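You operate a simulated robot arm through the tools that you are given. There is no shell and no other tool. Be economical: measure what you need, move in short steps, check, and stop when the job is done.

You are at the controls of a simulated robot arm. One attempt, no reset.

JOB
Grease the white seal's middle, load it and the yellow spring into the clamped valve, close the lube tin.
Fine: Use the dauber and stand it back in its dish; the spring stands on the seal. The jig clamps end locked. A coat counts when it lies all over at full strength: go over it till it gets no stronger.

Only the result counts: the job must be done as asked and must still hold three seconds after the hand-in. Knocking over, shifting, dropping, spilling or breaking anything else fails it. Lids that push on must go on centred and level and be pressed home; caps that screw on are set level and turned clockwise until they are tight.

ROBOT AND FRAMES
A 6-joint arm with a two-finger parallel gripper, fixed in place. Base frame: the origin is at the foot of the arm, x ahead of it, y to its left, z up; the work surface is at about z = 0. Readings come in mm, degrees, newtons and seconds.
With the tool pointing down near the work surface it reaches from about 140 to 580 mm from the base axis. Its first joint turns from -66.0 to 66.0 degrees. Payload 2.1 kg.
The tool frame sits at the grasp point between the pads (the TCP): z along the fingers, y along the line on which they close. The tips reach 30 mm beyond it. The gripper opens to 94 mm. The fingers are 28 mm wide and 10 mm thick; the gripper's body (50 by 96 mm) begins 55 mm behind the TCP.
Orientation is told as [roll, pitch, yaw] about the base's x, y, z axes, in that order, counted from this pose: with the fingers straight down and closing along the base's y, the tool's x points along the base's -x, its y along +y and its z along -z.

CONTROLS
- The arm moves only by the tool nudge_tool. Its argument "moves" is a list of rows, each an object of numbers (a shift or turn left out is 0, a gripper value left out holds the last): "dx", "dy", "dz": the shift along the base's x, y, z in cm; "ax", "ay", "az": the turn, a rotation vector about the base's x, y, z in degrees; "claw": the closure, from 0 (fully open) to 1 (shut). In form: [{"dx": .., "dy": .., "dz": .., "ax": .., "ay": .., "az": .., "claw": ..}, ...]. A call has 1 to 20 rows; each row shifts and turns the commanded pose from where the row before left it. Rows are played at 5 a second. More than 50 mm and 8.6 degrees between two rows, or a gripper value outside its range, and nothing of the call is played. A pose out of reach is approached as far as the arm can. The call stops where the force on the tool passes 90 N (or 10 N more than at its start, if that is more) or the arm is blocked; 0.2 s more then pass. Each finger travels about 72 mm/s and halts on what it meets, pressing with about 24 N; the grip force reading is that of the motor and also rises with nothing between the fingers. The clock runs only during rows and for 0.2 s after the last one: add rows that do not move to give the fingers time. It gives the time, the measured TCP pose, the force on the tool (base axes), the opening and the grip force at its end, in the units of the frame above (readings bear some noise), with the torque about the TCP (base axes, N m) and any sound that the robot's microphone picked up.
- Cameras (640 x 400 px; columns grow to the right, rows downward): "scene" is fixed at [44.7, -359.7, 473.3]; the picture's right is [0.86, -0.51, 0.00], its down [-0.36, -0.60, -0.71] and it looks along [0.36, 0.62, -0.70] (base axes); focal length 214 px, centre (320, 200). "wrist" rides on the gripper at [76, 14, -102] in the tool frame; the picture's right is [-0.18, 0.98, 0.00], its down [-0.75, -0.14, -0.64] and it looks along [-0.63, -0.12, 0.77] (tool axes); focal length 243 px, centre (320, 200). There is no depth. A picture from a camera that has moved, and an enlarged one, comes with that camera's place and axes in the base frame and with its lens. The place of the scene camera against the robot may be out by one fixed shift of up to 12 mm in any direction.
- camera(camera): a new picture of that camera. The clock stands still meanwhile.
- inspect(camera, box): a new picture of the part [left, top, right, bottom] of that camera's present view, enlarged. The clock stands still meanwhile.
- hand_in(): hands the job in; it is judged then, once.

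Work in short steps. Places have to be worked out from the pictures, the camera data and where the tool is seen: move nearer, look again, correct. Check each grasp and each placing, and mend what went wrong. You have 120 turns and 64 pictures in all, those below and enlarged ones among them. Open the gripper and draw the arm clear of the work before you hand the job in, unless the task says otherwise.

The tools are called after "Call:" as name(argument=value, ...) on one line, values as JSON. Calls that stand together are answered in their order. nudge_tool: Moves the arm, as the interface text tells. Its arguments: {"type":"object","properties":{"moves":{"type":"array","items":{"type":"object","properties":{"dx":{"type":"number"},"dy":{"type":"number"},"dz":{"type":"number"},"ax":{"type":"number"},"ay":{"type":"number"},"az":{"type":"number"},"claw":{"type":"number"}}}}},"required":["moves"]} The other tools are called the same way: camera (camera) takes a picture; inspect (camera, box) takes an enlarged picture of a part of a camera's view; hand_in () hands the job in.

At the start:

```text
time_s: 0.0
eef_pos: [335.3, -62.6, 316.6]
ee_rot: [0.0, 0.0, 0.0]
force: [-0.7, -0.1, 0.4]
moment: [0.0, -0.03, 0.01]
opening: 94.0
gripper_force: 0.2
```

scene: 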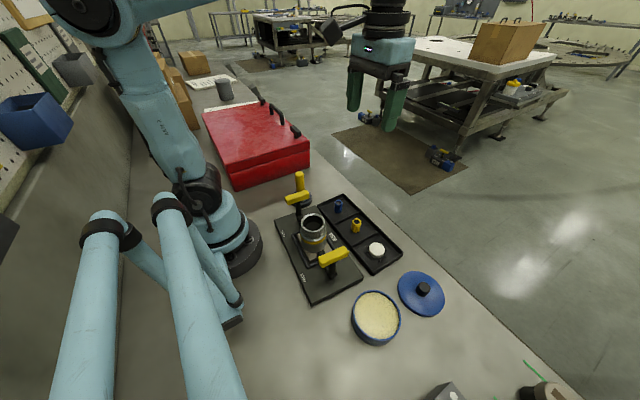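
wrist: 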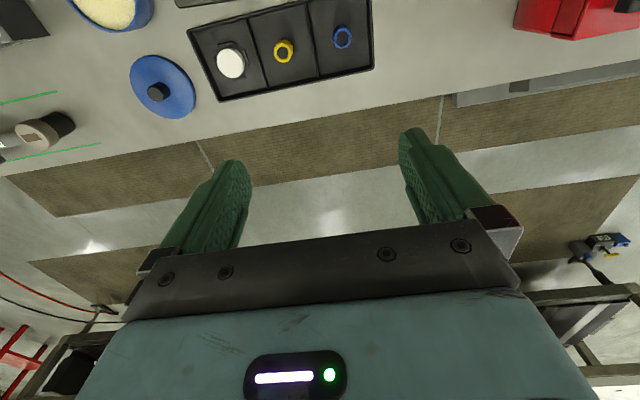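

I start by enlarging the scene view for the work area and the dauber area.

Call:
inspect(camera="scene", box=[260, 160, 460, 350])

Call:
inspect(camera="scene", box=[400, 300, 640, 400])

Call:
inspect(camera="wrist", box=[0, 0, 400, 200])

```text
2.11 times, centred on (360, 255) of scene
camera zoom: at [44.7, -359.7, 473.3], right [0.86, -0.51, 0.0], down [-0.36, -0.6, -0.71], along [0.36, 0.62, -0.7], focal length 452 px, centre (236, 84)
```

zoom: 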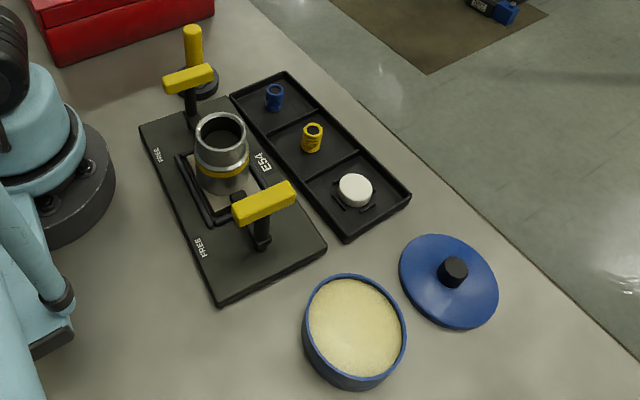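

```text
2.67 times, centred on (520, 350) of scene
camera zoom: at [44.7, -359.7, 473.3], right [0.86, -0.51, 0.0], down [-0.36, -0.6, -0.71], along [0.36, 0.62, -0.7], focal length 572 px, centre (-213, -200)
```

zoom: 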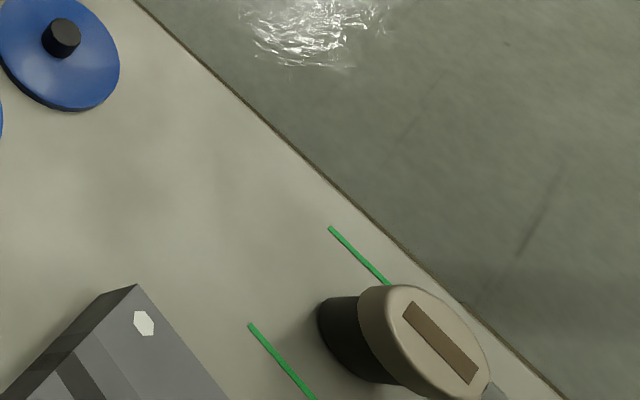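

```text
1.60 times, centred on (200, 100) of wrist
camera zoom: at [259.1, -47.3, 418.1], right [0.18, 0.98, 0.0], down [0.75, -0.14, 0.64], along [0.63, -0.12, -0.77], focal length 388 px, centre (512, 360)
```

zoom: 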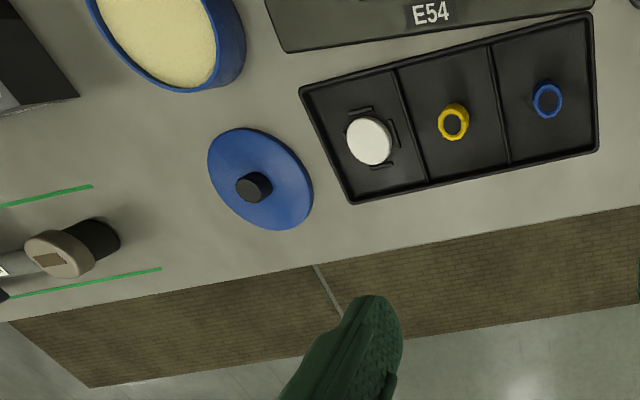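

The dauber seems to be the yellow stick on the dish behind the jig. I tilt the tool so the wrist camera looks straight down over the jig.

Call:
nudge_tool(moves=[{"dx": -2, "ay": 8}, {"dx": -2, "ay": 8}, {"dx": -2, "ay": 8}, {"dx": -2, "ay": 8}, {"ay": 7}, {}])

Call:
camera(camera="wrist")

```text
time_s: 1.4
eef_pos: [264.3, -67.2, 316.4]
ee_rot: [-0.4, 25.8, 0.0]
force: [0.6, -0.2, -0.6]
moment: [0.0, -0.01, 0.0]
opening: 93.9
gripper_force: 0.0
out of reach, approached as far as the arm can: row 4, 5
```

```text
58 pictures are left
camera wrist: at [240.5, -52.3, 441.2], right [0.16, 0.98, -0.09], down [0.96, -0.14, 0.25], along [0.24, -0.12, -0.96], focal length 243 px, centre (320, 200)
```

wrist: 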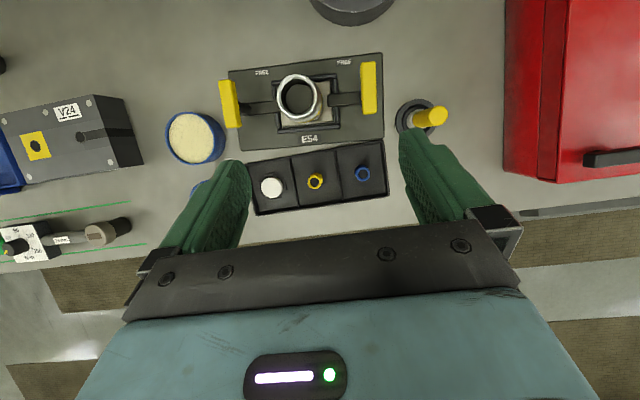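

A useful overview; I enlarge the jig and dauber.

Call:
inspect(camera="wrist", box=[210, 40, 460, 220])

Call:
inspect(camera="wrist", box=[0, 80, 240, 270])

```text
2.22 times, centred on (335, 130) of wrist
camera zoom: at [240.5, -52.3, 441.2], right [0.16, 0.98, -0.09], down [0.96, -0.14, 0.25], along [0.24, -0.12, -0.96], focal length 539 px, centre (287, 356)
```

zoom: 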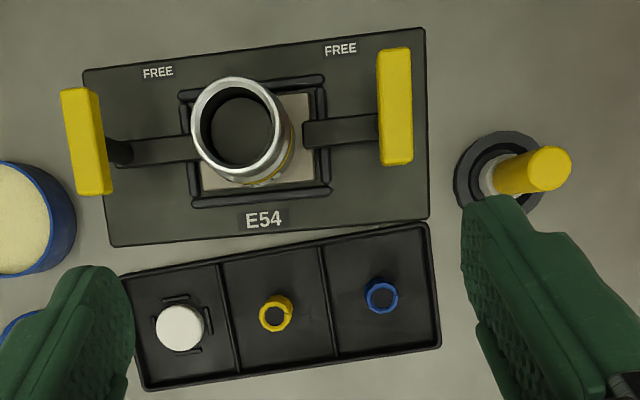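

```text
2.11 times, centred on (120, 175) of wrist
camera zoom: at [240.5, -52.3, 441.2], right [0.16, 0.98, -0.09], down [0.96, -0.14, 0.25], along [0.24, -0.12, -0.96], focal length 511 px, centre (741, 253)
```

zoom: 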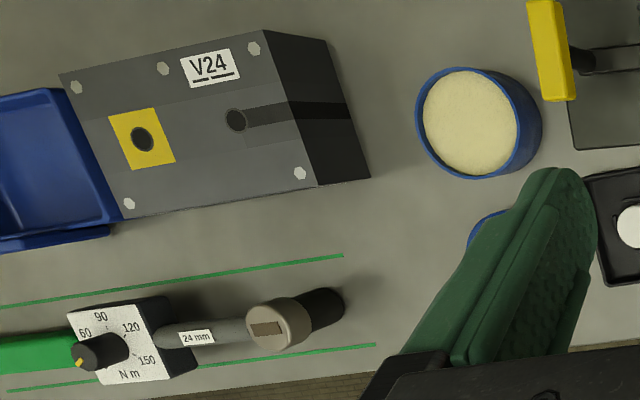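

Now closer to the jig to judge the clamps, valve bore and seal.

Call:
nudge_tool(moves=[{"dx": -1, "dy": -1, "dz": -3}, {"dx": -1, "dy": -1, "dz": -4}, {"dx": -1, "dz": -3}, {"dx": -1}, {}])

Call:
camera(camera="wrist")

```text
time_s: 2.6
eef_pos: [224.9, -87.7, 214.1]
ee_rot: [-0.4, 25.6, 0.0]
force: [0.4, 0.2, -0.3]
moment: [0.01, -0.04, 0.0]
opening: 94.3
gripper_force: 0.1
```

```text
55 pictures are left
camera wrist: at [201.1, -72.0, 340.3], right [0.16, 0.98, -0.09], down [0.96, -0.14, 0.25], along [0.24, -0.12, -0.96], focal length 243 px, centre (320, 200)
```

wrist: 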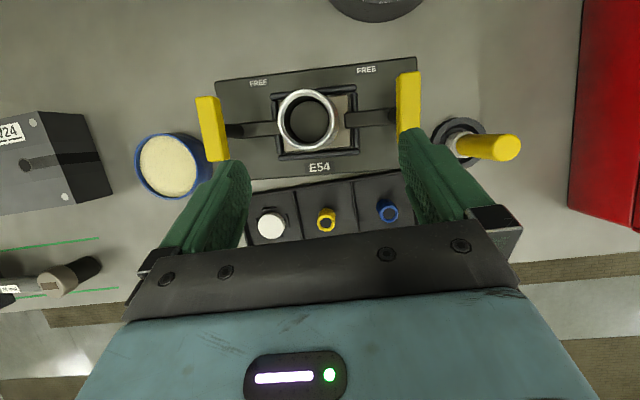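

Call:
inspect(camera="wrist", box=[180, 50, 440, 250])

Call:
inspect(camera="scene", box=[270, 165, 370, 305])

```text
2.00 times, centred on (310, 150) of wrist
camera zoom: at [201.1, -72.0, 340.3], right [0.16, 0.98, -0.09], down [0.96, -0.14, 0.25], along [0.24, -0.12, -0.96], focal length 485 px, centre (340, 300)
```

zoom: 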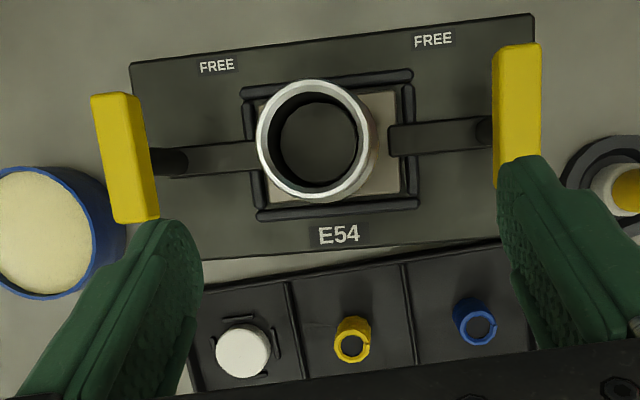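

```text
2.86 times, centred on (320, 235) of scene
camera zoom: at [44.7, -359.7, 473.3], right [0.86, -0.51, 0.0], down [-0.36, -0.6, -0.71], along [0.36, 0.62, -0.7], focal length 613 px, centre (320, 100)
```

zoom: 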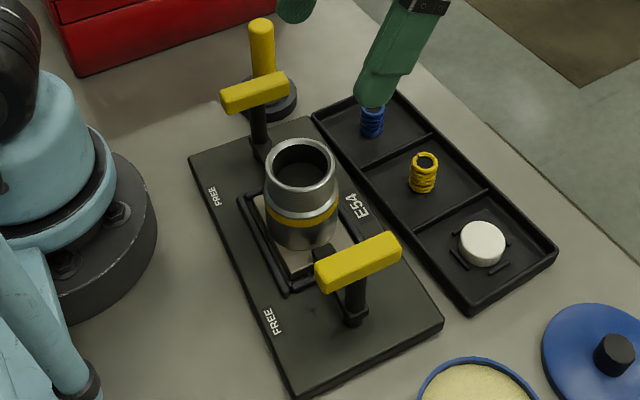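

Both clamp arms point at the valve (away from FREE), so they look locked. Next a closer look at the seal.

Call:
nudge_tool(moves=[{"dx": 3, "dy": -3}, {"dx": 3, "dy": -4}, {"dx": 3, "dy": -3, "dz": -3}, {"dx": 1.5, "dy": -1, "dz": -3.5}, {}])

Call:
camera(camera="wrist")

```text
refused: row 3 steps farther than a row can; nothing moved
```

```text
52 pictures are left
camera wrist: at [201.1, -72.0, 340.3], right [0.16, 0.98, -0.09], down [0.96, -0.14, 0.25], along [0.24, -0.12, -0.96], focal length 243 px, centre (320, 200)
```

wrist: 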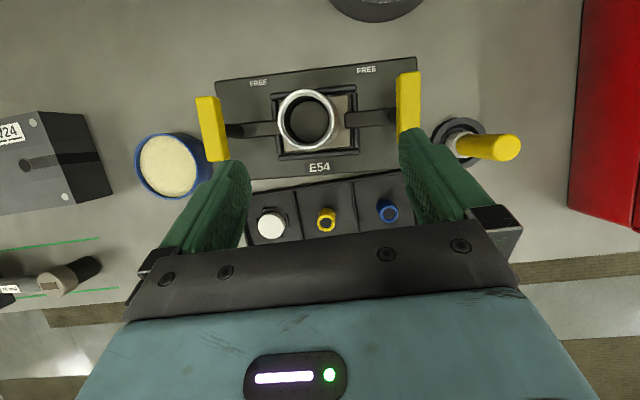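

That call exceeded the step limit; I replay it in smaller steps.

Call:
nudge_tool(moves=[{"dx": 3, "dy": -3}, {"dx": 3, "dy": -3.5}, {"dx": 3, "dy": -2, "dz": -3}, {"dx": 1.5, "dy": -2, "dz": -3.5}, {}])

```text
time_s: 3.8
eef_pos: [329.2, -193.8, 148.2]
ee_rot: [-0.2, 25.7, 0.0]
force: [1.0, 0.5, -0.9]
moment: [0.0, -0.01, -0.02]
opening: 93.8
gripper_force: 0.1
```

Call:
inspect(camera="wrist", box=[200, 60, 460, 220])

```text
2.46 times, centred on (330, 140) of wrist
camera zoom: at [305.4, -177.9, 274.8], right [0.16, 0.98, -0.09], down [0.96, -0.14, 0.25], along [0.24, -0.12, -0.96], focal length 597 px, centre (295, 348)
```

zoom: 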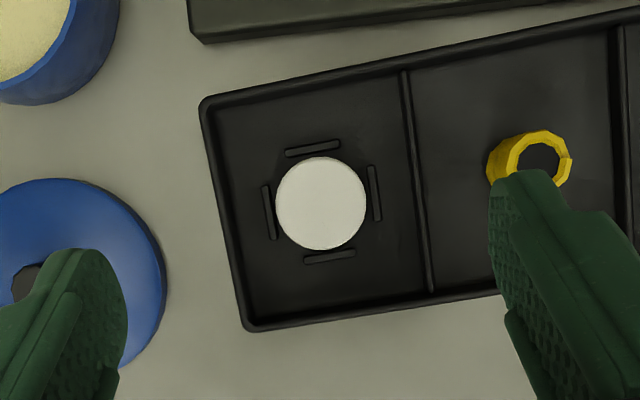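

Seal at about (308,-188). Now I look at the dauber from close.

Call:
nudge_tool(moves=[{"dy": 4, "dz": 3}, {"dy": 4.9}, {"dy": 4.9}, {"dy": 4.9}, {"dy": 4.5}, {"dy": 3.5, "dx": -3}, {}])

Call:
camera(camera="wrist")

```text
time_s: 5.4
eef_pos: [298.1, 75.2, 178.6]
ee_rot: [-0.2, 25.6, 0.0]
force: [-0.2, -0.7, -0.5]
moment: [-0.03, -0.01, -0.03]
opening: 94.3
gripper_force: 0.1
```

```text
50 pictures are left
camera wrist: at [273.9, 90.4, 304.6], right [0.16, 0.98, -0.08], down [0.96, -0.14, 0.25], along [0.24, -0.12, -0.96], focal length 243 px, centre (320, 200)
```

wrist: 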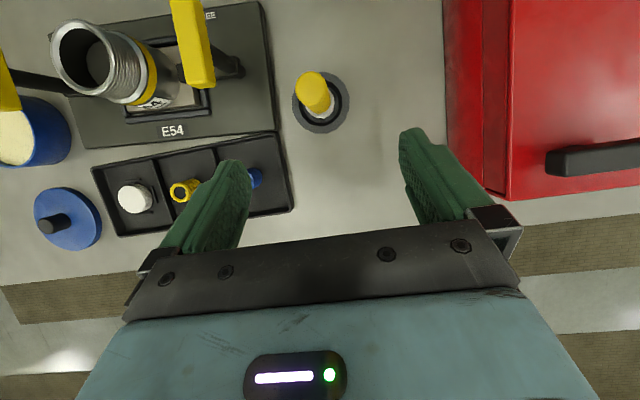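

Dauber at about (234, 73.5), top near z 111. I straighten the tool and go above it.

Call:
nudge_tool(moves=[{"ay": -8.5, "dx": -2}, {"ay": -8.5, "dx": -2}, {"ay": -8.6, "dx": -2.4, "dy": -0.17}, {}])

Call:
camera(camera="wrist")

Call:
inspect(camera="scene", box=[250, 100, 410, 230])

```text
time_s: 6.4
eef_pos: [234.3, 73.4, 180.0]
ee_rot: [-0.3, 0.0, 0.1]
force: [-0.2, 0.9, 1.0]
moment: [0.02, 0.03, 0.0]
opening: 94.2
gripper_force: 0.0
```

```text
49 pictures are left
camera wrist: at [158.4, 89.3, 283.4], right [0.18, 0.98, -0.01], down [0.75, -0.14, 0.64], along [0.63, -0.12, -0.77], focal length 243 px, centre (320, 200)
```

wrist: 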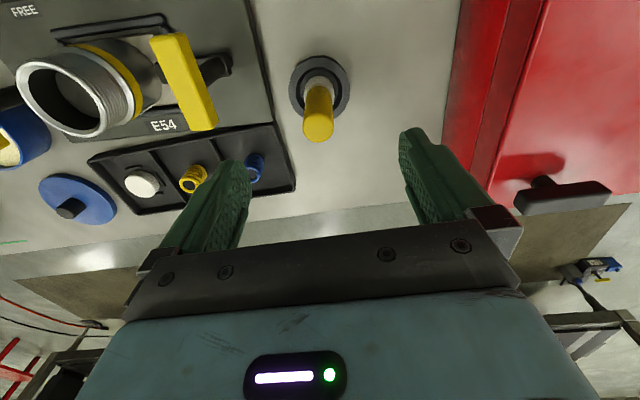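

```text
3.08 times, centred on (330, 165) of scene
camera zoom: at [44.7, -359.8, 473.3], right [0.86, -0.51, 0.0], down [-0.36, -0.6, -0.71], along [0.36, 0.62, -0.7], focal length 660 px, centre (289, 308)
```

zoom: 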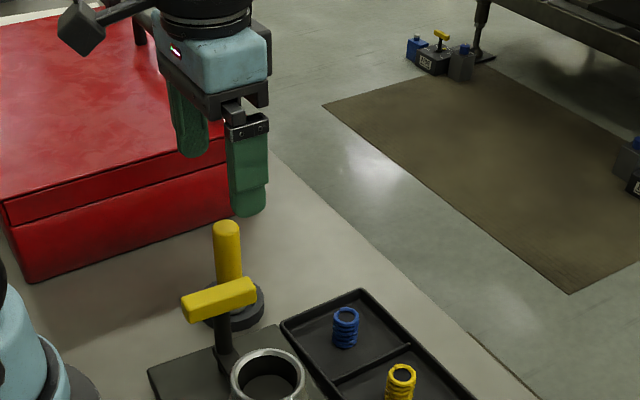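

Aligned with the dauber from both views. Descend to z≈88 and close.

Call:
nudge_tool(moves=[{"dz": -4}, {"dz": -3}, {"dz": -2.2}, {}, {"claw": 0.5}, {}, {"claw": 1}, {}, {}, {}])

Call:
inspect(camera="scene", box=[250, 100, 410, 230])

```text
time_s: 8.6
eef_pos: [234.9, 73.7, 88.0]
ee_rot: [-0.4, 0.2, 0.0]
force: [0.3, -0.6, 0.4]
moment: [0.03, 0.0, 0.0]
opening: 23.7
gripper_force: 24.0
```

```text
3.08 times, centred on (330, 165) of scene
camera zoom: at [44.7, -359.7, 473.3], right [0.86, -0.51, 0.0], down [-0.36, -0.6, -0.71], along [0.36, 0.62, -0.7], focal length 660 px, centre (289, 308)
```

zoom: 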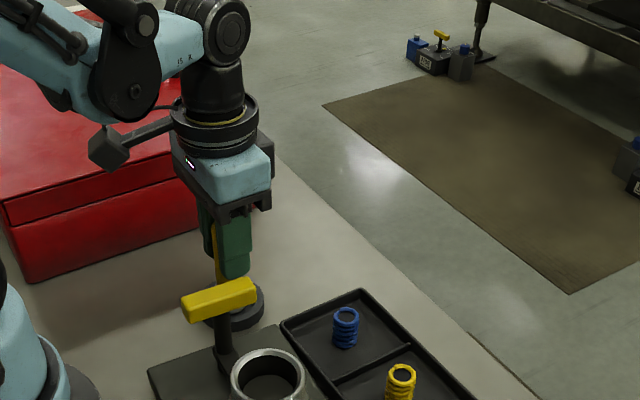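

Gripped (23.7 mm). Lift straight up and look at the tip and dish.

Call:
nudge_tool(moves=[{"dz": 1}, {"dz": 2}, {"dz": 3}, {"dz": 4}, {}])

Call:
camera(camera="wrist")

Call:
inspect(camera="scene", box=[250, 100, 410, 230])

```text
time_s: 9.8
eef_pos: [235.9, 74.7, 188.9]
ee_rot: [-0.4, 0.1, -0.1]
force: [-0.4, 0.4, 0.0]
moment: [0.0, 0.01, 0.02]
opening: 23.5
gripper_force: 24.4
```

```text
46 pictures are left
camera wrist: at [160.0, 90.1, 291.7], right [0.18, 0.98, -0.01], down [0.76, -0.14, 0.64], along [0.63, -0.12, -0.77], focal length 243 px, centre (320, 200)
```

wrist: 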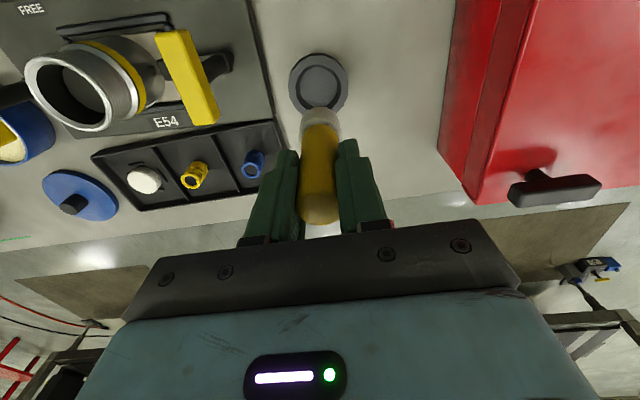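

```text
3.08 times, centred on (330, 165) of scene
camera zoom: at [44.7, -359.7, 473.3], right [0.86, -0.51, 0.0], down [-0.36, -0.6, -0.71], along [0.36, 0.62, -0.7], focal length 660 px, centre (289, 308)
```

zoom: 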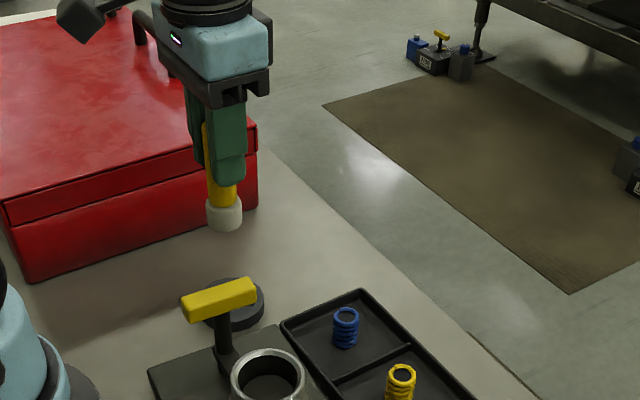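

Dauber has a white pad at its foot, bottom ≈84 mm below TCP. Carry it high over to the tin.

Call:
nudge_tool(moves=[{"dz": 4}, {"dx": 1, "dy": -4.5}, {"dx": 1, "dy": -4.8}, {"dy": -4.9}, {"dy": -4.9}, {"dy": -4.9}, {"dx": -1, "dy": -4.8}, {"dx": -2, "dy": -4.3}, {"dx": -2, "dy": -3.5}, {}])

Call:
camera(camera="wrist")

Call:
camera(camera="scene")

```text
time_s: 12.0
eef_pos: [202.5, -292.8, 227.5]
ee_rot: [-0.3, 0.1, 0.0]
force: [0.8, 0.3, -1.0]
moment: [0.0, -0.01, -0.04]
opening: 23.7
gripper_force: 23.7
```

```text
44 pictures are left
camera wrist: at [127.4, -277.3, 329.9], right [0.18, 0.98, -0.01], down [0.76, -0.14, 0.64], along [0.63, -0.12, -0.77], focal length 243 px, centre (320, 200)
```

wrist: 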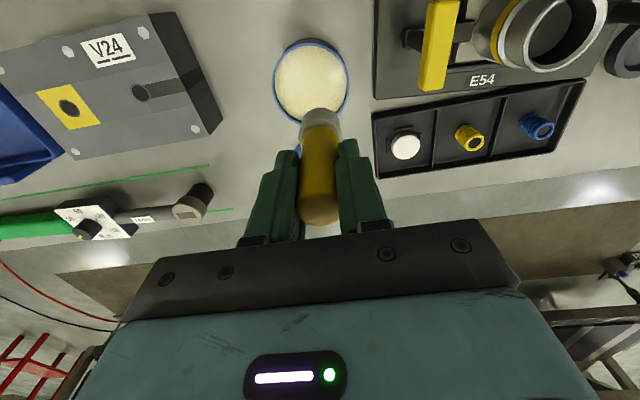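

```text
43 pictures are left
```

scene: 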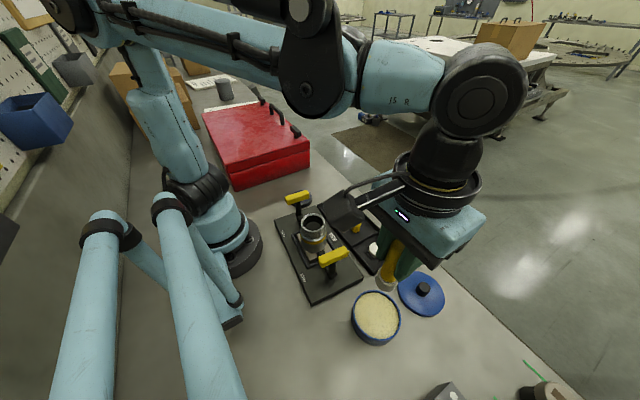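

Tin centre judged at about (200,-300). I centre over it and lower partway to check.

Call:
nudge_tool(moves=[{"dx": -0.25, "dy": -0.7, "dz": -3}, {"dz": -3}, {"dz": -2.5}, {}])

Call:
camera(camera="wrist")

Call:
inspect(camera="scene", box=[320, 230, 460, 350])

```text
time_s: 13.0
eef_pos: [201.0, -300.4, 142.9]
ee_rot: [-0.4, 0.1, -0.1]
force: [0.8, 1.3, -1.0]
moment: [0.01, 0.0, -0.03]
opening: 23.4
gripper_force: 23.8
```

```text
42 pictures are left
camera wrist: at [124.9, -285.1, 245.7], right [0.18, 0.98, -0.01], down [0.76, -0.14, 0.64], along [0.63, -0.12, -0.77], focal length 243 px, centre (320, 200)
```

wrist: 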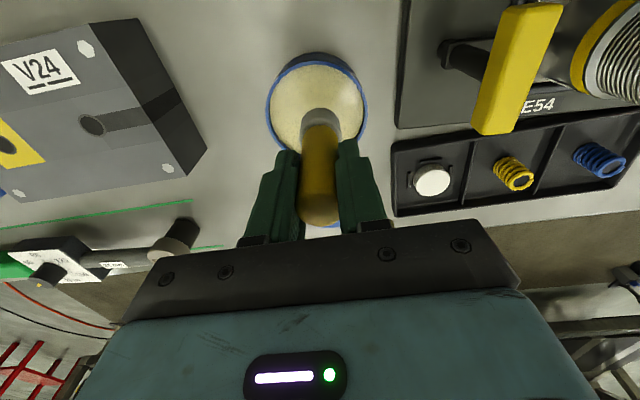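

```text
3.33 times, centred on (390, 290) of scene
camera zoom: at [44.7, -359.7, 473.3], right [0.86, -0.51, 0.0], down [-0.36, -0.6, -0.71], along [0.36, 0.62, -0.7], focal length 715 px, centre (87, -100)
```

zoom: 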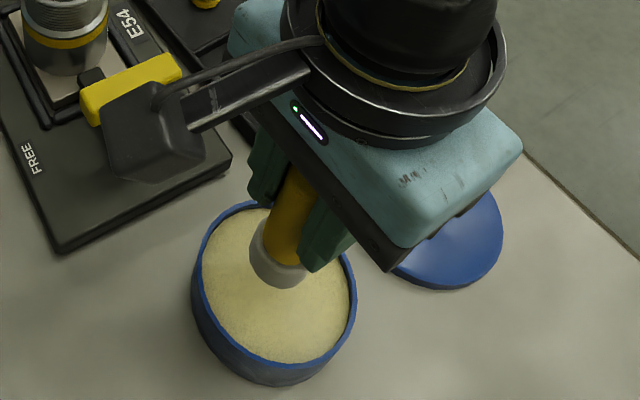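

Good alignment. Lower gently and watch force.

Call:
nudge_tool(moves=[{"dz": -1}, {"dz": -0.6}, {"dz": -0.4}, {}])

Call:
inspect(camera="scene", box=[320, 230, 460, 350])

```text
time_s: 14.0
eef_pos: [203.2, -299.5, 123.6]
ee_rot: [-0.4, 0.2, 0.0]
force: [-0.3, -0.3, -1.1]
moment: [0.0, 0.0, 0.0]
opening: 23.5
gripper_force: 23.8
```

```text
3.33 times, centred on (390, 290) of scene
camera zoom: at [44.7, -359.7, 473.3], right [0.86, -0.51, 0.0], down [-0.36, -0.6, -0.71], along [0.36, 0.62, -0.7], focal length 715 px, centre (87, -100)
```

zoom: 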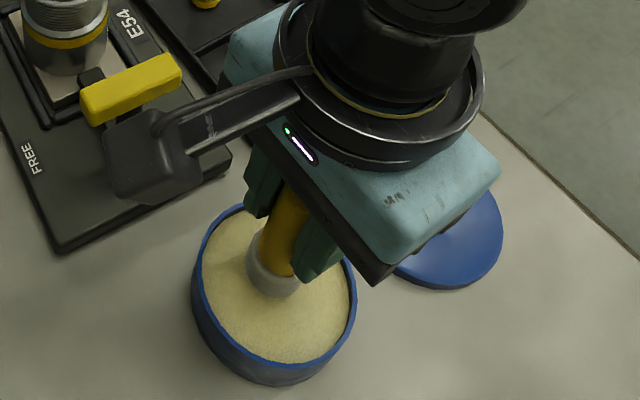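

No contact yet; go further in small steps.

Call:
nudge_tool(moves=[{"dz": -0.3}, {"dz": -0.3}, {"dz": -0.3}, {}])

```text
time_s: 15.0
eef_pos: [203.2, -300.8, 115.2]
ee_rot: [-0.4, 0.2, 0.0]
force: [1.3, 0.0, 21.1]
moment: [0.04, -0.06, 0.0]
opening: 23.6
gripper_force: 24.2
```

Contact at 21 N (surface ~z 32). Dwell briefly, then lift and look at the pad.

Call:
nudge_tool(moves=[{}, {}, {"dz": 0.5}, {"dz": 3}, {"dz": 4}, {}])

Call:
inspect(camera="scene", box=[320, 230, 460, 350])

Call:
inspect(camera="wrist", box=[220, 30, 420, 230])

```text
time_s: 16.4
eef_pos: [200.8, -297.7, 188.4]
ee_rot: [-0.4, 0.1, 0.0]
force: [0.1, 0.3, -0.3]
moment: [0.02, 0.01, 0.04]
opening: 23.2
gripper_force: 24.3
```

```text
3.33 times, centred on (390, 290) of scene
camera zoom: at [44.7, -359.7, 473.3], right [0.86, -0.51, 0.0], down [-0.36, -0.6, -0.71], along [0.36, 0.62, -0.7], focal length 715 px, centre (87, -100)
```

zoom: 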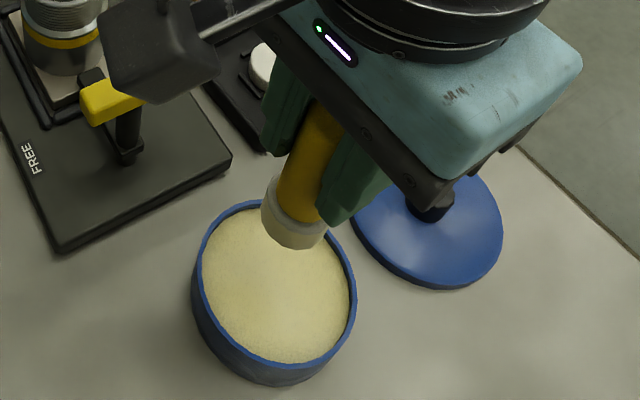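

```text
2.00 times, centred on (320, 130) of wrist
camera zoom: at [125.1, -282.3, 292.0], right [0.18, 0.98, -0.01], down [0.76, -0.14, 0.64], along [0.63, -0.12, -0.77], focal length 485 px, centre (320, 340)
```

zoom: 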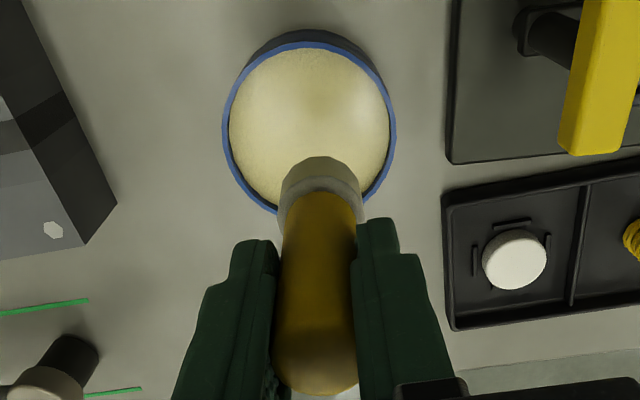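

Pad is charged. Carry it over the seal.

Call:
nudge_tool(moves=[{"dx": 2.6, "dy": 2.2}, {"dx": 2.6, "dy": 2.2}, {"dx": 2.6, "dy": 2.2}, {"dx": 2.8, "dy": 2.2}, {"dy": 2, "dz": -3}, {"dz": -3}, {}])

Call:
inspect(camera="wrist", box=[220, 30, 420, 230])

Call:
inspect(camera="scene", box=[320, 200, 460, 300])

```text
time_s: 18.0
eef_pos: [308.8, -191.9, 129.1]
ee_rot: [-0.4, 0.1, 0.0]
force: [0.6, 0.7, -0.5]
moment: [-0.02, 0.02, 0.0]
opening: 24.0
gripper_force: 24.0
```

```text
2.00 times, centred on (320, 130) of wrist
camera zoom: at [232.4, -175.9, 232.2], right [0.18, 0.98, -0.01], down [0.76, -0.14, 0.64], along [0.63, -0.12, -0.77], focal length 485 px, centre (320, 340)
```

zoom: 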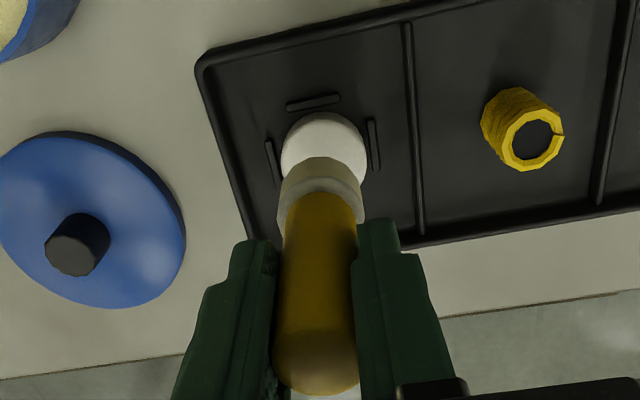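

```text
4.00 times, centred on (390, 250) of scene
camera zoom: at [44.7, -359.7, 473.3], right [0.86, -0.51, 0.0], down [-0.36, -0.6, -0.71], along [0.36, 0.62, -0.7], focal length 858 px, centre (40, 0)
```

zoom: 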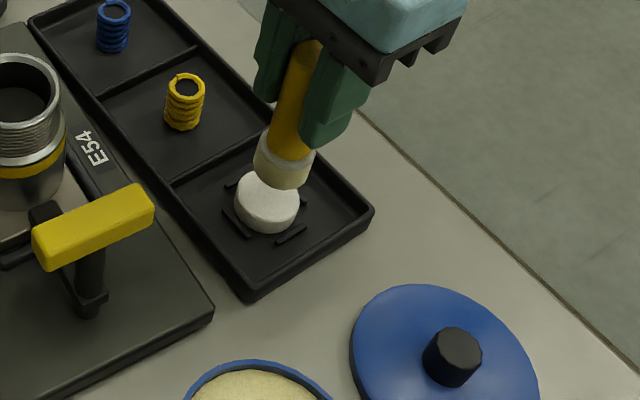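

Seal judged near (307,-192), nearly under the pad. Lower gently to contact.

Call:
nudge_tool(moves=[{"dx": -0.15, "dz": -1}, {"dz": -0.7}, {"dz": -0.4}, {"dz": -0.3}, {}])

Call:
inspect(camera="scene", box=[320, 200, 460, 300])

```text
time_s: 19.2
eef_pos: [307.3, -191.2, 104.8]
ee_rot: [-0.3, 0.1, 0.0]
force: [0.3, 1.9, -0.6]
moment: [0.0, -0.03, -0.01]
opening: 23.9
gripper_force: 23.9
```

```text
4.00 times, centred on (390, 250) of scene
camera zoom: at [44.7, -359.7, 473.3], right [0.86, -0.51, 0.0], down [-0.36, -0.6, -0.71], along [0.36, 0.62, -0.7], focal length 858 px, centre (40, 0)
```

zoom: 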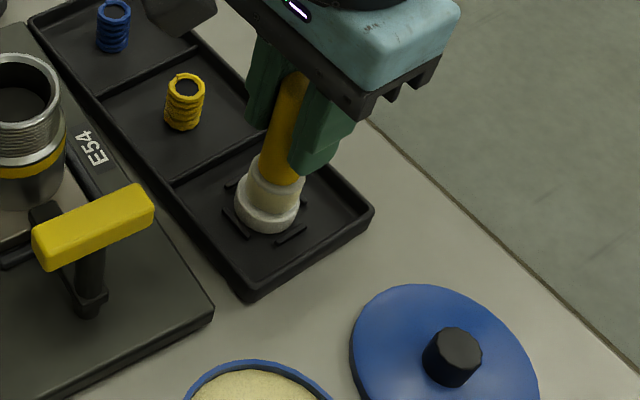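

The pad sits a few mm to the image-right of the seal centre; shift (-3, +2) mm and go down to contact.

Call:
nudge_tool(moves=[{"dx": -0.3, "dy": 0.2}, {"dz": -0.3}, {"dz": -0.2}, {}])

Call:
inspect(camera="scene", box=[360, 220, 420, 270])

```text
time_s: 20.2
eef_pos: [304.1, -188.4, 100.7]
ee_rot: [-0.3, 0.1, 0.0]
force: [0.5, -0.4, 20.8]
moment: [0.02, -0.06, 0.02]
opening: 23.8
gripper_force: 24.5
```

```text
8.00 times, centred on (390, 245) of scene
camera zoom: at [44.6, -359.7, 473.4], right [0.86, -0.51, 0.0], down [-0.36, -0.6, -0.71], along [0.36, 0.62, -0.7], focal length 1716 px, centre (-240, -160)
```

zoom: 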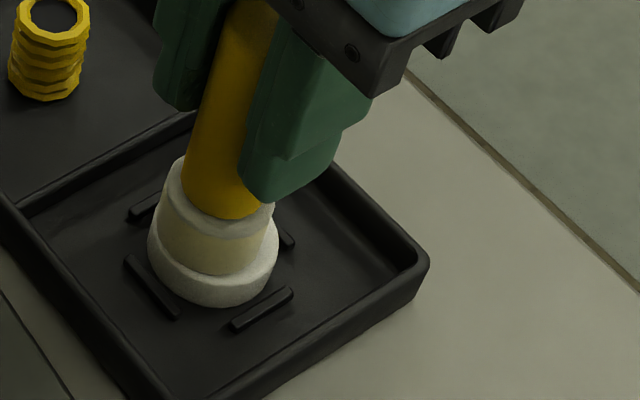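

Well centred with 21 N contact. Lift and look at the coat.

Call:
nudge_tool(moves=[{}, {}, {"dz": 0.5}, {"dz": 3}, {"dz": 3}, {"dx": 3}, {}])

Call:
inspect(camera="scene", box=[360, 220, 420, 270])

Call:
inspect(camera="wrist", box=[270, 30, 370, 130])

```text
time_s: 21.8
eef_pos: [333.8, -191.3, 165.9]
ee_rot: [-0.3, 0.1, 0.1]
force: [-0.3, -0.1, -0.2]
moment: [-0.01, -0.01, 0.01]
opening: 24.0
gripper_force: 24.2
```

```text
8.00 times, centred on (390, 245) of scene
camera zoom: at [44.7, -359.7, 473.3], right [0.86, -0.51, 0.0], down [-0.36, -0.6, -0.71], along [0.36, 0.62, -0.7], focal length 1716 px, centre (-240, -160)
```

zoom: 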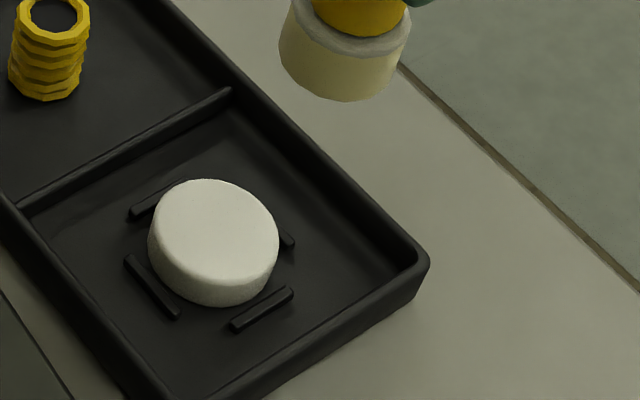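

```text
4.00 times, centred on (320, 80) of wrist
camera zoom: at [258.1, -175.3, 268.9], right [0.18, 0.98, -0.01], down [0.76, -0.14, 0.64], along [0.63, -0.12, -0.77], focal length 970 px, centre (320, 680)
```

zoom: 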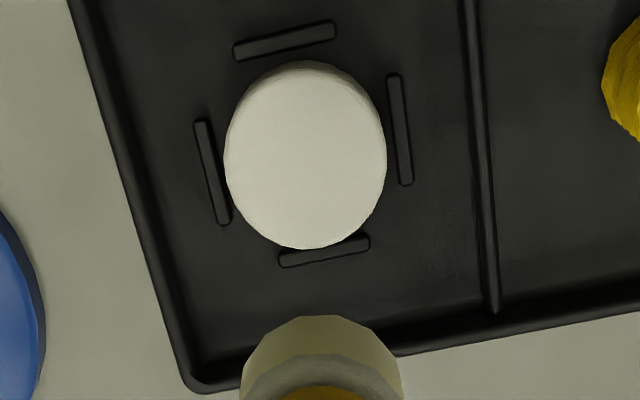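

The coat is hardly visible so far. I press again and work small strokes over it.

Call:
nudge_tool(moves=[{"dx": -3}, {"dz": -3}, {"dz": -2.8}, {"dz": -0.6}, {}, {"dx": 0.3}, {"dx": -0.3, "dy": 0.3}, {"dx": -0.3, "dy": -0.3}, {"dx": 0.3, "dy": -0.3}, {"dx": 0.3, "dy": 0.3}, {"dx": -0.3, "dy": 0.3}, {"dx": -0.3, "dy": -0.3}, {"dx": 0.3, "dy": -0.3}, {"dy": 0.3}, {}])

Call:
nudge_tool(moves=[{"dz": 0.4}, {"dz": 3}, {"dz": 3}, {"dx": 3}, {}])

Call:
inspect(camera="wrist", box=[270, 30, 370, 130])

```text
time_s: 25.0
eef_pos: [304.7, -191.2, 100.3]
ee_rot: [-0.4, 0.0, -0.1]
force: [-3.2, -3.1, 10.4]
moment: [-0.23, 0.17, 0.0]
opening: 24.0
gripper_force: 24.0
```

```text
time_s: 26.2
eef_pos: [334.9, -191.4, 163.9]
ee_rot: [-0.3, 0.1, 0.0]
force: [0.4, -0.1, -0.6]
moment: [-0.02, 0.0, -0.01]
opening: 23.9
gripper_force: 24.4
```

```text
4.00 times, centred on (320, 80) of wrist
camera zoom: at [257.8, -176.0, 267.0], right [0.18, 0.98, -0.01], down [0.76, -0.14, 0.64], along [0.63, -0.12, -0.77], focal length 970 px, centre (320, 680)
```

zoom: 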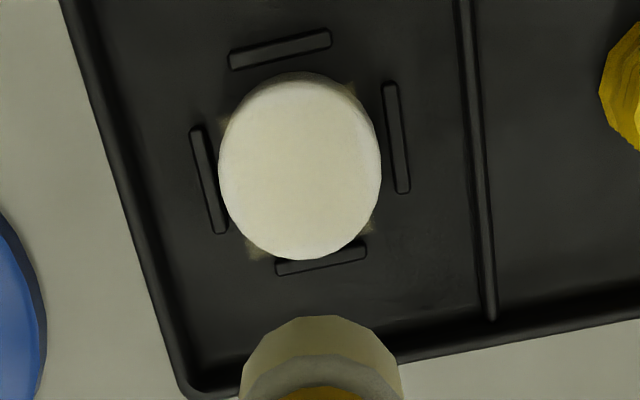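

Coat visible now, but strokes reached past the edge onto the tray; from now on I only press straight down, centred, with dwell.

Call:
nudge_tool(moves=[{"dx": -3}, {"dz": -3}, {"dz": -2.8}, {"dz": -0.6}, {}, {}, {}, {}, {}, {"dz": 0.6}, {"dz": -0.6}, {}, {}, {}, {"dz": 0.6}, {"dz": 2.8}, {"dz": 3}, {"dx": 3}, {}])

Call:
inspect(camera="wrist", box=[270, 30, 370, 130])

```text
time_s: 30.2
eef_pos: [335.2, -188.6, 166.0]
ee_rot: [-0.5, 0.1, -0.1]
force: [0.7, 0.3, -0.4]
moment: [0.01, 0.0, 0.02]
opening: 23.6
gripper_force: 24.5
```

```text
4.00 times, centred on (320, 80) of wrist
camera zoom: at [259.3, -173.3, 269.2], right [0.18, 0.98, -0.01], down [0.76, -0.14, 0.64], along [0.63, -0.12, -0.77], focal length 970 px, centre (320, 680)
```

zoom: 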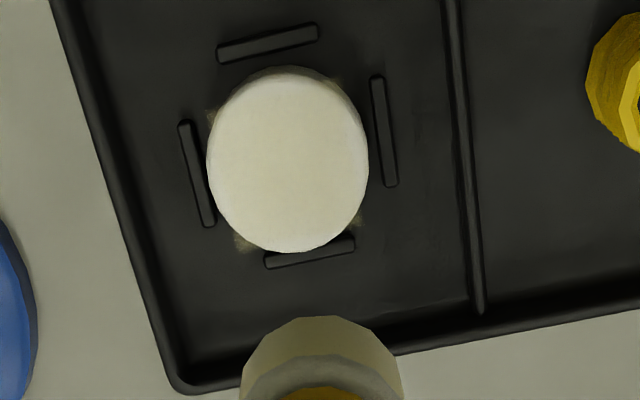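

The middle is getting stronger. Another longer straight press.

Call:
nudge_tool(moves=[{"dx": -3}, {"dz": -3}, {"dz": -2.8}, {"dz": -0.6}, {}, {}, {}, {}, {}, {}, {}, {}, {}, {}, {}, {}, {}])

Call:
nudge_tool(moves=[{"dz": 0.6}, {"dz": -0.6}, {}, {}, {"dz": 0.6}, {"dz": -0.6}, {}, {}, {"dz": 0.6}, {"dz": 2.8}, {"dz": 3}, {"dx": 3}, {}])

Call:
inspect(camera="wrist", box=[270, 30, 370, 130])

```text
time_s: 33.8
eef_pos: [303.2, -189.8, 99.9]
ee_rot: [-0.4, 0.1, 0.0]
force: [0.3, 0.1, 1.3]
moment: [0.02, -0.02, -0.01]
opening: 23.7
gripper_force: 24.0
```

```text
time_s: 36.6
eef_pos: [335.0, -190.9, 165.3]
ee_rot: [-0.4, 0.0, 0.0]
force: [0.5, -0.4, -0.5]
moment: [-0.04, 0.01, -0.02]
opening: 23.8
gripper_force: 24.4
```

```text
4.00 times, centred on (320, 80) of wrist
camera zoom: at [259.2, -174.9, 266.9], right [0.18, 0.98, -0.01], down [0.76, -0.14, 0.64], along [0.63, -0.12, -0.77], focal length 970 px, centre (320, 680)
```

zoom: 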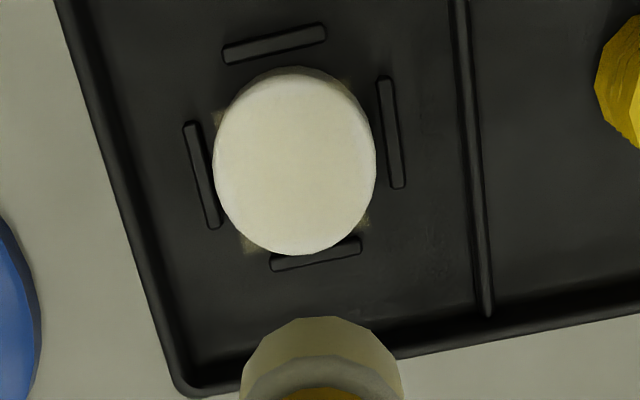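

Only 1 N there, so the pad barely touched. I re-dip for a fresh charge.

Call:
nudge_tool(moves=[{"dz": 2.5, "dx": -2}, {"dx": -2.8, "dy": -2.7}, {"dx": -2.8, "dy": -2.7}, {"dx": -2.8, "dy": -2.7}, {"dx": -3, "dy": -2.7}, {}, {"dz": -4}, {"dz": -3}, {"dz": -0.5}, {"dz": -0.1}, {}, {}])

```text
time_s: 39.2
eef_pos: [200.3, -298.1, 114.0]
ee_rot: [-0.3, 0.1, -0.1]
force: [1.4, -0.9, 6.7]
moment: [0.11, -0.18, -0.05]
opening: 23.9
gripper_force: 23.7
```

Touching at 7 N. Lift and return to the seal, pressing about 1 mm deeper than last time.

Call:
nudge_tool(moves=[{"dz": -0.05}, {}, {"dz": 0.65}, {"dz": 3}, {"dz": 4}, {"dx": 2.6, "dy": 2.7}, {"dx": 2.6, "dy": 2.7}, {"dx": 2.6, "dy": 2.7}, {"dx": 2.6, "dy": 2.7}, {}])

```text
time_s: 41.4
eef_pos: [305.1, -189.1, 189.7]
ee_rot: [-0.3, 0.2, -0.1]
force: [0.7, -0.1, -0.2]
moment: [0.02, 0.0, -0.01]
opening: 23.9
gripper_force: 24.2
```

Call:
nudge_tool(moves=[{"dz": -4}, {"dz": -4}, {"dz": -0.9}, {"dz": -0.15}, {}, {}, {}])

Call:
inspect(camera="scene", box=[360, 220, 420, 270])

```text
time_s: 43.0
eef_pos: [304.4, -190.2, 99.2]
ee_rot: [-0.4, 0.1, 0.0]
force: [0.1, -1.3, 19.3]
moment: [-0.13, -0.08, -0.02]
opening: 23.8
gripper_force: 24.7
```

```text
8.00 times, centred on (390, 245) of scene
camera zoom: at [44.7, -359.7, 473.4], right [0.86, -0.51, 0.0], down [-0.36, -0.6, -0.71], along [0.36, 0.62, -0.7], focal length 1716 px, centre (-240, -160)
```

zoom: 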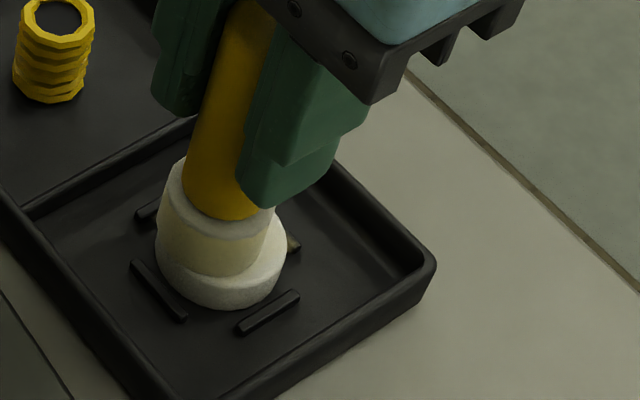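

The pad is ~2 mm off-centre to the image-left (tray seems to have crept slightly during the strokes). Lift, shift (+2,-1) mm, press straight, repeatedly.

Call:
nudge_tool(moves=[{"dz": 0.5}, {"dx": 0.2, "dy": -0.1}, {"dz": -0.5}, {}, {}, {}, {"dz": 0.5}, {"dz": -0.5}, {}, {}, {}, {"dz": 0.5}, {"dz": -0.55}, {}, {}, {}])

Call:
nudge_tool(moves=[{"dz": 0.6}, {"dz": 3}, {"dz": 3}, {"dx": 3}, {}])

Call:
inspect(camera="wrist", box=[270, 30, 370, 130])

```text
time_s: 46.4
eef_pos: [305.6, -191.6, 99.3]
ee_rot: [-0.4, 0.1, 0.0]
force: [-0.6, -0.2, -0.5]
moment: [0.02, -0.01, -0.02]
opening: 23.8
gripper_force: 23.6
```

```text
time_s: 47.6
eef_pos: [337.5, -189.7, 164.8]
ee_rot: [-0.4, 0.1, 0.0]
force: [0.1, 0.1, -0.7]
moment: [0.02, -0.02, 0.01]
opening: 24.0
gripper_force: 24.1
```

```text
4.00 times, centred on (320, 80) of wrist
camera zoom: at [260.9, -174.1, 267.9], right [0.18, 0.98, -0.01], down [0.76, -0.14, 0.64], along [0.63, -0.12, -0.77], focal length 970 px, centre (320, 680)
```

zoom: 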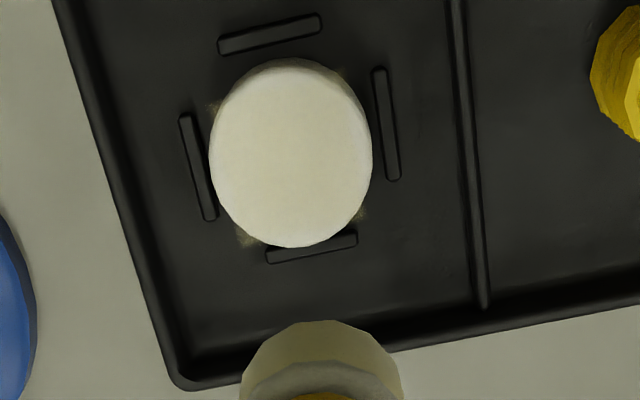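

The force decays because the dauber creeps in the grip. I zoom in on the seal to judge the coat's evenness.

Call:
inspect(camera="wrist", box=[296, 38, 336, 98])

```text
6.67 times, centred on (316, 68) of wrist
camera zoom: at [260.9, -174.1, 267.9], right [0.18, 0.98, -0.01], down [0.76, -0.14, 0.64], along [0.63, -0.12, -0.77], focal length 1618 px, centre (347, 1080)
```

zoom: 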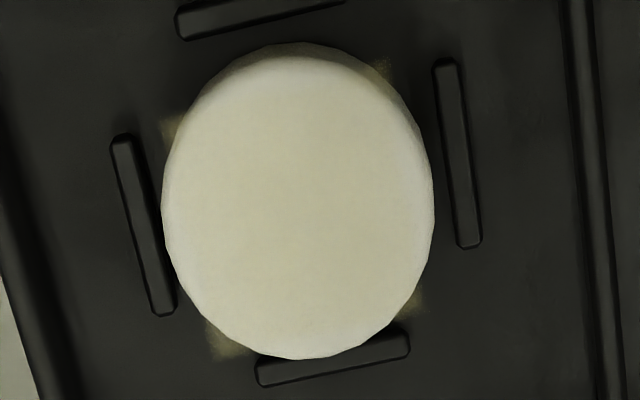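

A cream blob is forming, strongest in the middle, fading outward. I go back with slight extra depth and small ±2 mm light strokes.

Call:
nudge_tool(moves=[{"dx": -3}, {"dz": -3}, {"dz": -3}, {"dz": -0.7}, {"dx": 0.2}, {"dy": 0.2}, {"dx": -0.2}, {"dx": -0.2}, {"dy": -0.2}, {"dy": -0.2}, {"dx": 0.2}, {"dx": 0.2}, {"dy": 0.2}, {"dx": -0.2}, {}])

Call:
nudge_tool(moves=[{"dz": -0.1}, {"dx": 0.2}, {"dy": 0.2}, {"dx": -0.2}, {"dx": -0.2}, {"dy": -0.2}, {"dy": -0.2}, {"dx": 0.2}, {"dx": 0.2}, {"dy": 0.2}, {"dx": -0.2}, {}])

Call:
nudge_tool(moves=[{"dz": 0.8}, {"dz": 3}, {"dz": 3}, {"dx": 3}, {}])

Call:
inspect(camera="wrist", box=[296, 38, 336, 98])

```text
time_s: 50.8
eef_pos: [307.4, -189.3, 97.9]
ee_rot: [-0.4, 0.0, -0.1]
force: [4.9, -4.4, 12.5]
moment: [-0.39, -0.46, 0.03]
opening: 24.0
gripper_force: 24.2
```

```text
time_s: 53.4
eef_pos: [306.7, -189.5, 96.4]
ee_rot: [-0.4, 0.2, 0.0]
force: [1.2, -0.6, 3.3]
moment: [-0.05, -0.19, 0.0]
opening: 24.0
gripper_force: 23.6
```

```text
time_s: 54.6
eef_pos: [338.1, -190.4, 164.8]
ee_rot: [-0.4, 0.1, 0.0]
force: [0.4, 0.8, -0.5]
moment: [0.01, 0.04, -0.01]
opening: 24.1
gripper_force: 23.8
```

```text
6.67 times, centred on (316, 68) of wrist
camera zoom: at [261.0, -175.8, 267.8], right [0.18, 0.98, -0.01], down [0.76, -0.14, 0.64], along [0.63, -0.12, -0.77], focal length 1618 px, centre (347, 1080)
```

zoom: 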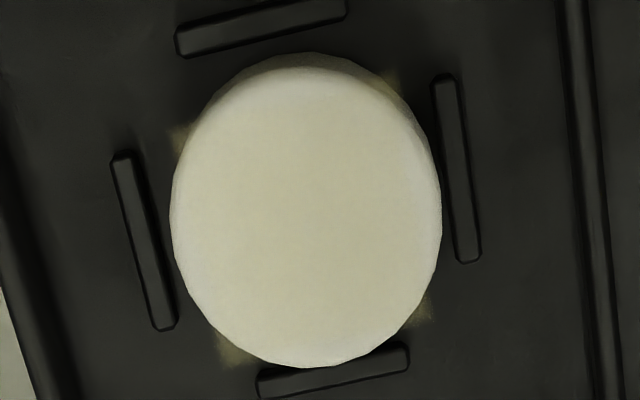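

Strokes clearly strengthen and widen it. I keep on with more light strokes.

Call:
nudge_tool(moves=[{"dx": -3}, {"dz": -3}, {"dz": -3}, {"dz": -0.85}, {"dx": 0.25}, {"dy": 0.25}, {"dx": -0.25}, {"dx": -0.25}, {"dy": -0.25}, {"dy": -0.25}, {"dx": 0.25}, {"dx": 0.25}, {"dy": 0.25}, {"dx": -0.25}, {}])

Call:
nudge_tool(moves=[{"dz": -0.05}, {"dx": 0.25}, {"dy": 0.25}, {"dx": -0.25}, {"dx": -0.25}, {"dy": -0.25}, {"dy": -0.25}, {"dx": 0.25}, {"dx": 0.25}, {"dy": 0.25}, {"dx": -0.25}, {"dx": 0.25}, {"dx": -0.5}, {"dx": 0.25, "dy": 0.25}, {"dy": -0.5}, {"dy": 0.25}, {}])

Call:
nudge_tool(moves=[{"dz": 0.9}, {"dz": 4}, {"dz": 4}, {"dx": -2.6, "dy": -2.7}, {"dx": -2.6, "dy": -2.7}, {"dx": -2.6, "dy": -2.7}, {"dx": -2.6, "dy": -2.7}, {}, {"dz": -4}, {"dz": -3.3}, {"dz": -0.2}, {}, {}])

```text
time_s: 57.8
eef_pos: [305.4, -191.1, 97.2]
ee_rot: [-0.4, 0.2, -0.2]
force: [0.6, 1.1, -0.2]
moment: [0.02, -0.01, 0.01]
opening: 24.3
gripper_force: 24.3
```

```text
time_s: 61.4
eef_pos: [307.9, -191.8, 96.1]
ee_rot: [-0.3, 0.2, 0.0]
force: [-1.4, -1.5, 13.8]
moment: [-0.14, -0.02, -0.02]
opening: 23.9
gripper_force: 24.2
```

```text
time_s: 64.2
eef_pos: [200.7, -298.1, 111.4]
ee_rot: [-0.4, 0.1, -0.1]
force: [0.0, 0.9, -0.3]
moment: [0.02, -0.03, -0.01]
opening: 23.7
gripper_force: 24.5
```

Just above lube now; lower until contact, then return to the seal.

Call:
nudge_tool(moves=[{"dz": -0.1}, {"dz": -0.1}, {}])

```text
time_s: 65.0
eef_pos: [201.3, -298.3, 109.2]
ee_rot: [-0.4, 0.1, 0.0]
force: [-2.1, 0.3, 19.8]
moment: [0.09, 0.07, -0.05]
opening: 24.1
gripper_force: 23.5
```

Charged. Return and stroke more.

Call:
nudge_tool(moves=[{}, {"dz": 0.5}, {"dz": 3.5}, {"dz": 3.5}, {"dx": 2.6, "dy": 2.7}, {"dx": 2.6, "dy": 2.7}, {"dx": 2.6, "dy": 2.7}, {"dx": 2.6, "dy": 2.7}, {}, {"dz": -4}, {"dz": -3.8}, {"dz": -0.9}, {}])

Call:
inspect(camera="scene", box=[360, 220, 420, 270])

```text
time_s: 67.8
eef_pos: [305.3, -193.2, 97.4]
ee_rot: [-0.5, 0.1, 0.0]
force: [0.5, 0.3, -0.8]
moment: [0.0, -0.01, -0.02]
opening: 24.1
gripper_force: 24.0
```

```text
8.00 times, centred on (390, 245) of scene
camera zoom: at [44.7, -359.7, 473.3], right [0.86, -0.51, 0.0], down [-0.36, -0.6, -0.71], along [0.36, 0.62, -0.7], focal length 1716 px, centre (-240, -160)
```

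zoom: 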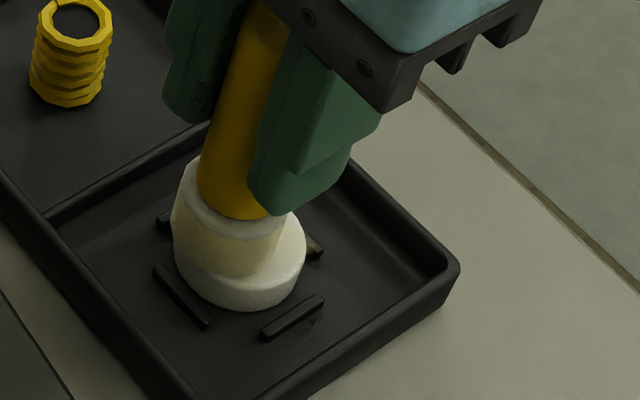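

The tray has crept ~10 mm along (+x,−y) through my strokes. I centre the pad on the seal, press, and drag it gently back toward (−x,+y), which also wipes.

Call:
nudge_tool(moves=[{"dx": 0.35, "dy": -0.2}, {"dz": -0.15}, {"dz": -0.1}, {}, {"dx": -0.2, "dy": 0.12}, {"dx": -0.2, "dy": 0.12}, {}])

Call:
inspect(camera="scene", box=[360, 220, 420, 270])

```text
time_s: 69.4
eef_pos: [305.6, -190.5, 94.1]
ee_rot: [-0.4, 0.0, 0.0]
force: [4.6, -2.8, 14.4]
moment: [-0.22, -0.39, 0.0]
opening: 23.9
gripper_force: 23.8
```

```text
8.00 times, centred on (390, 245) of scene
camera zoom: at [44.7, -359.7, 473.4], right [0.86, -0.51, 0.0], down [-0.36, -0.6, -0.71], along [0.36, 0.62, -0.7], focal length 1716 px, centre (-240, -160)
```

zoom: 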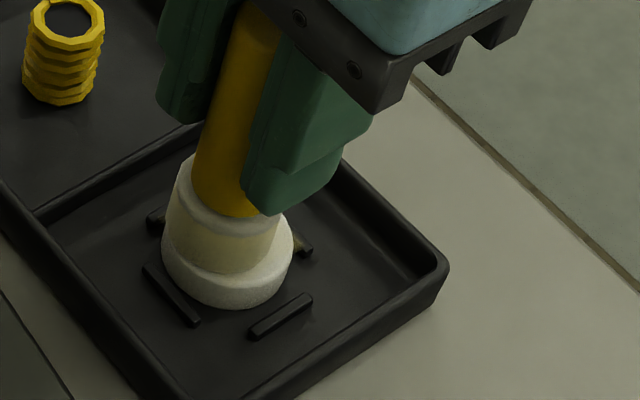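

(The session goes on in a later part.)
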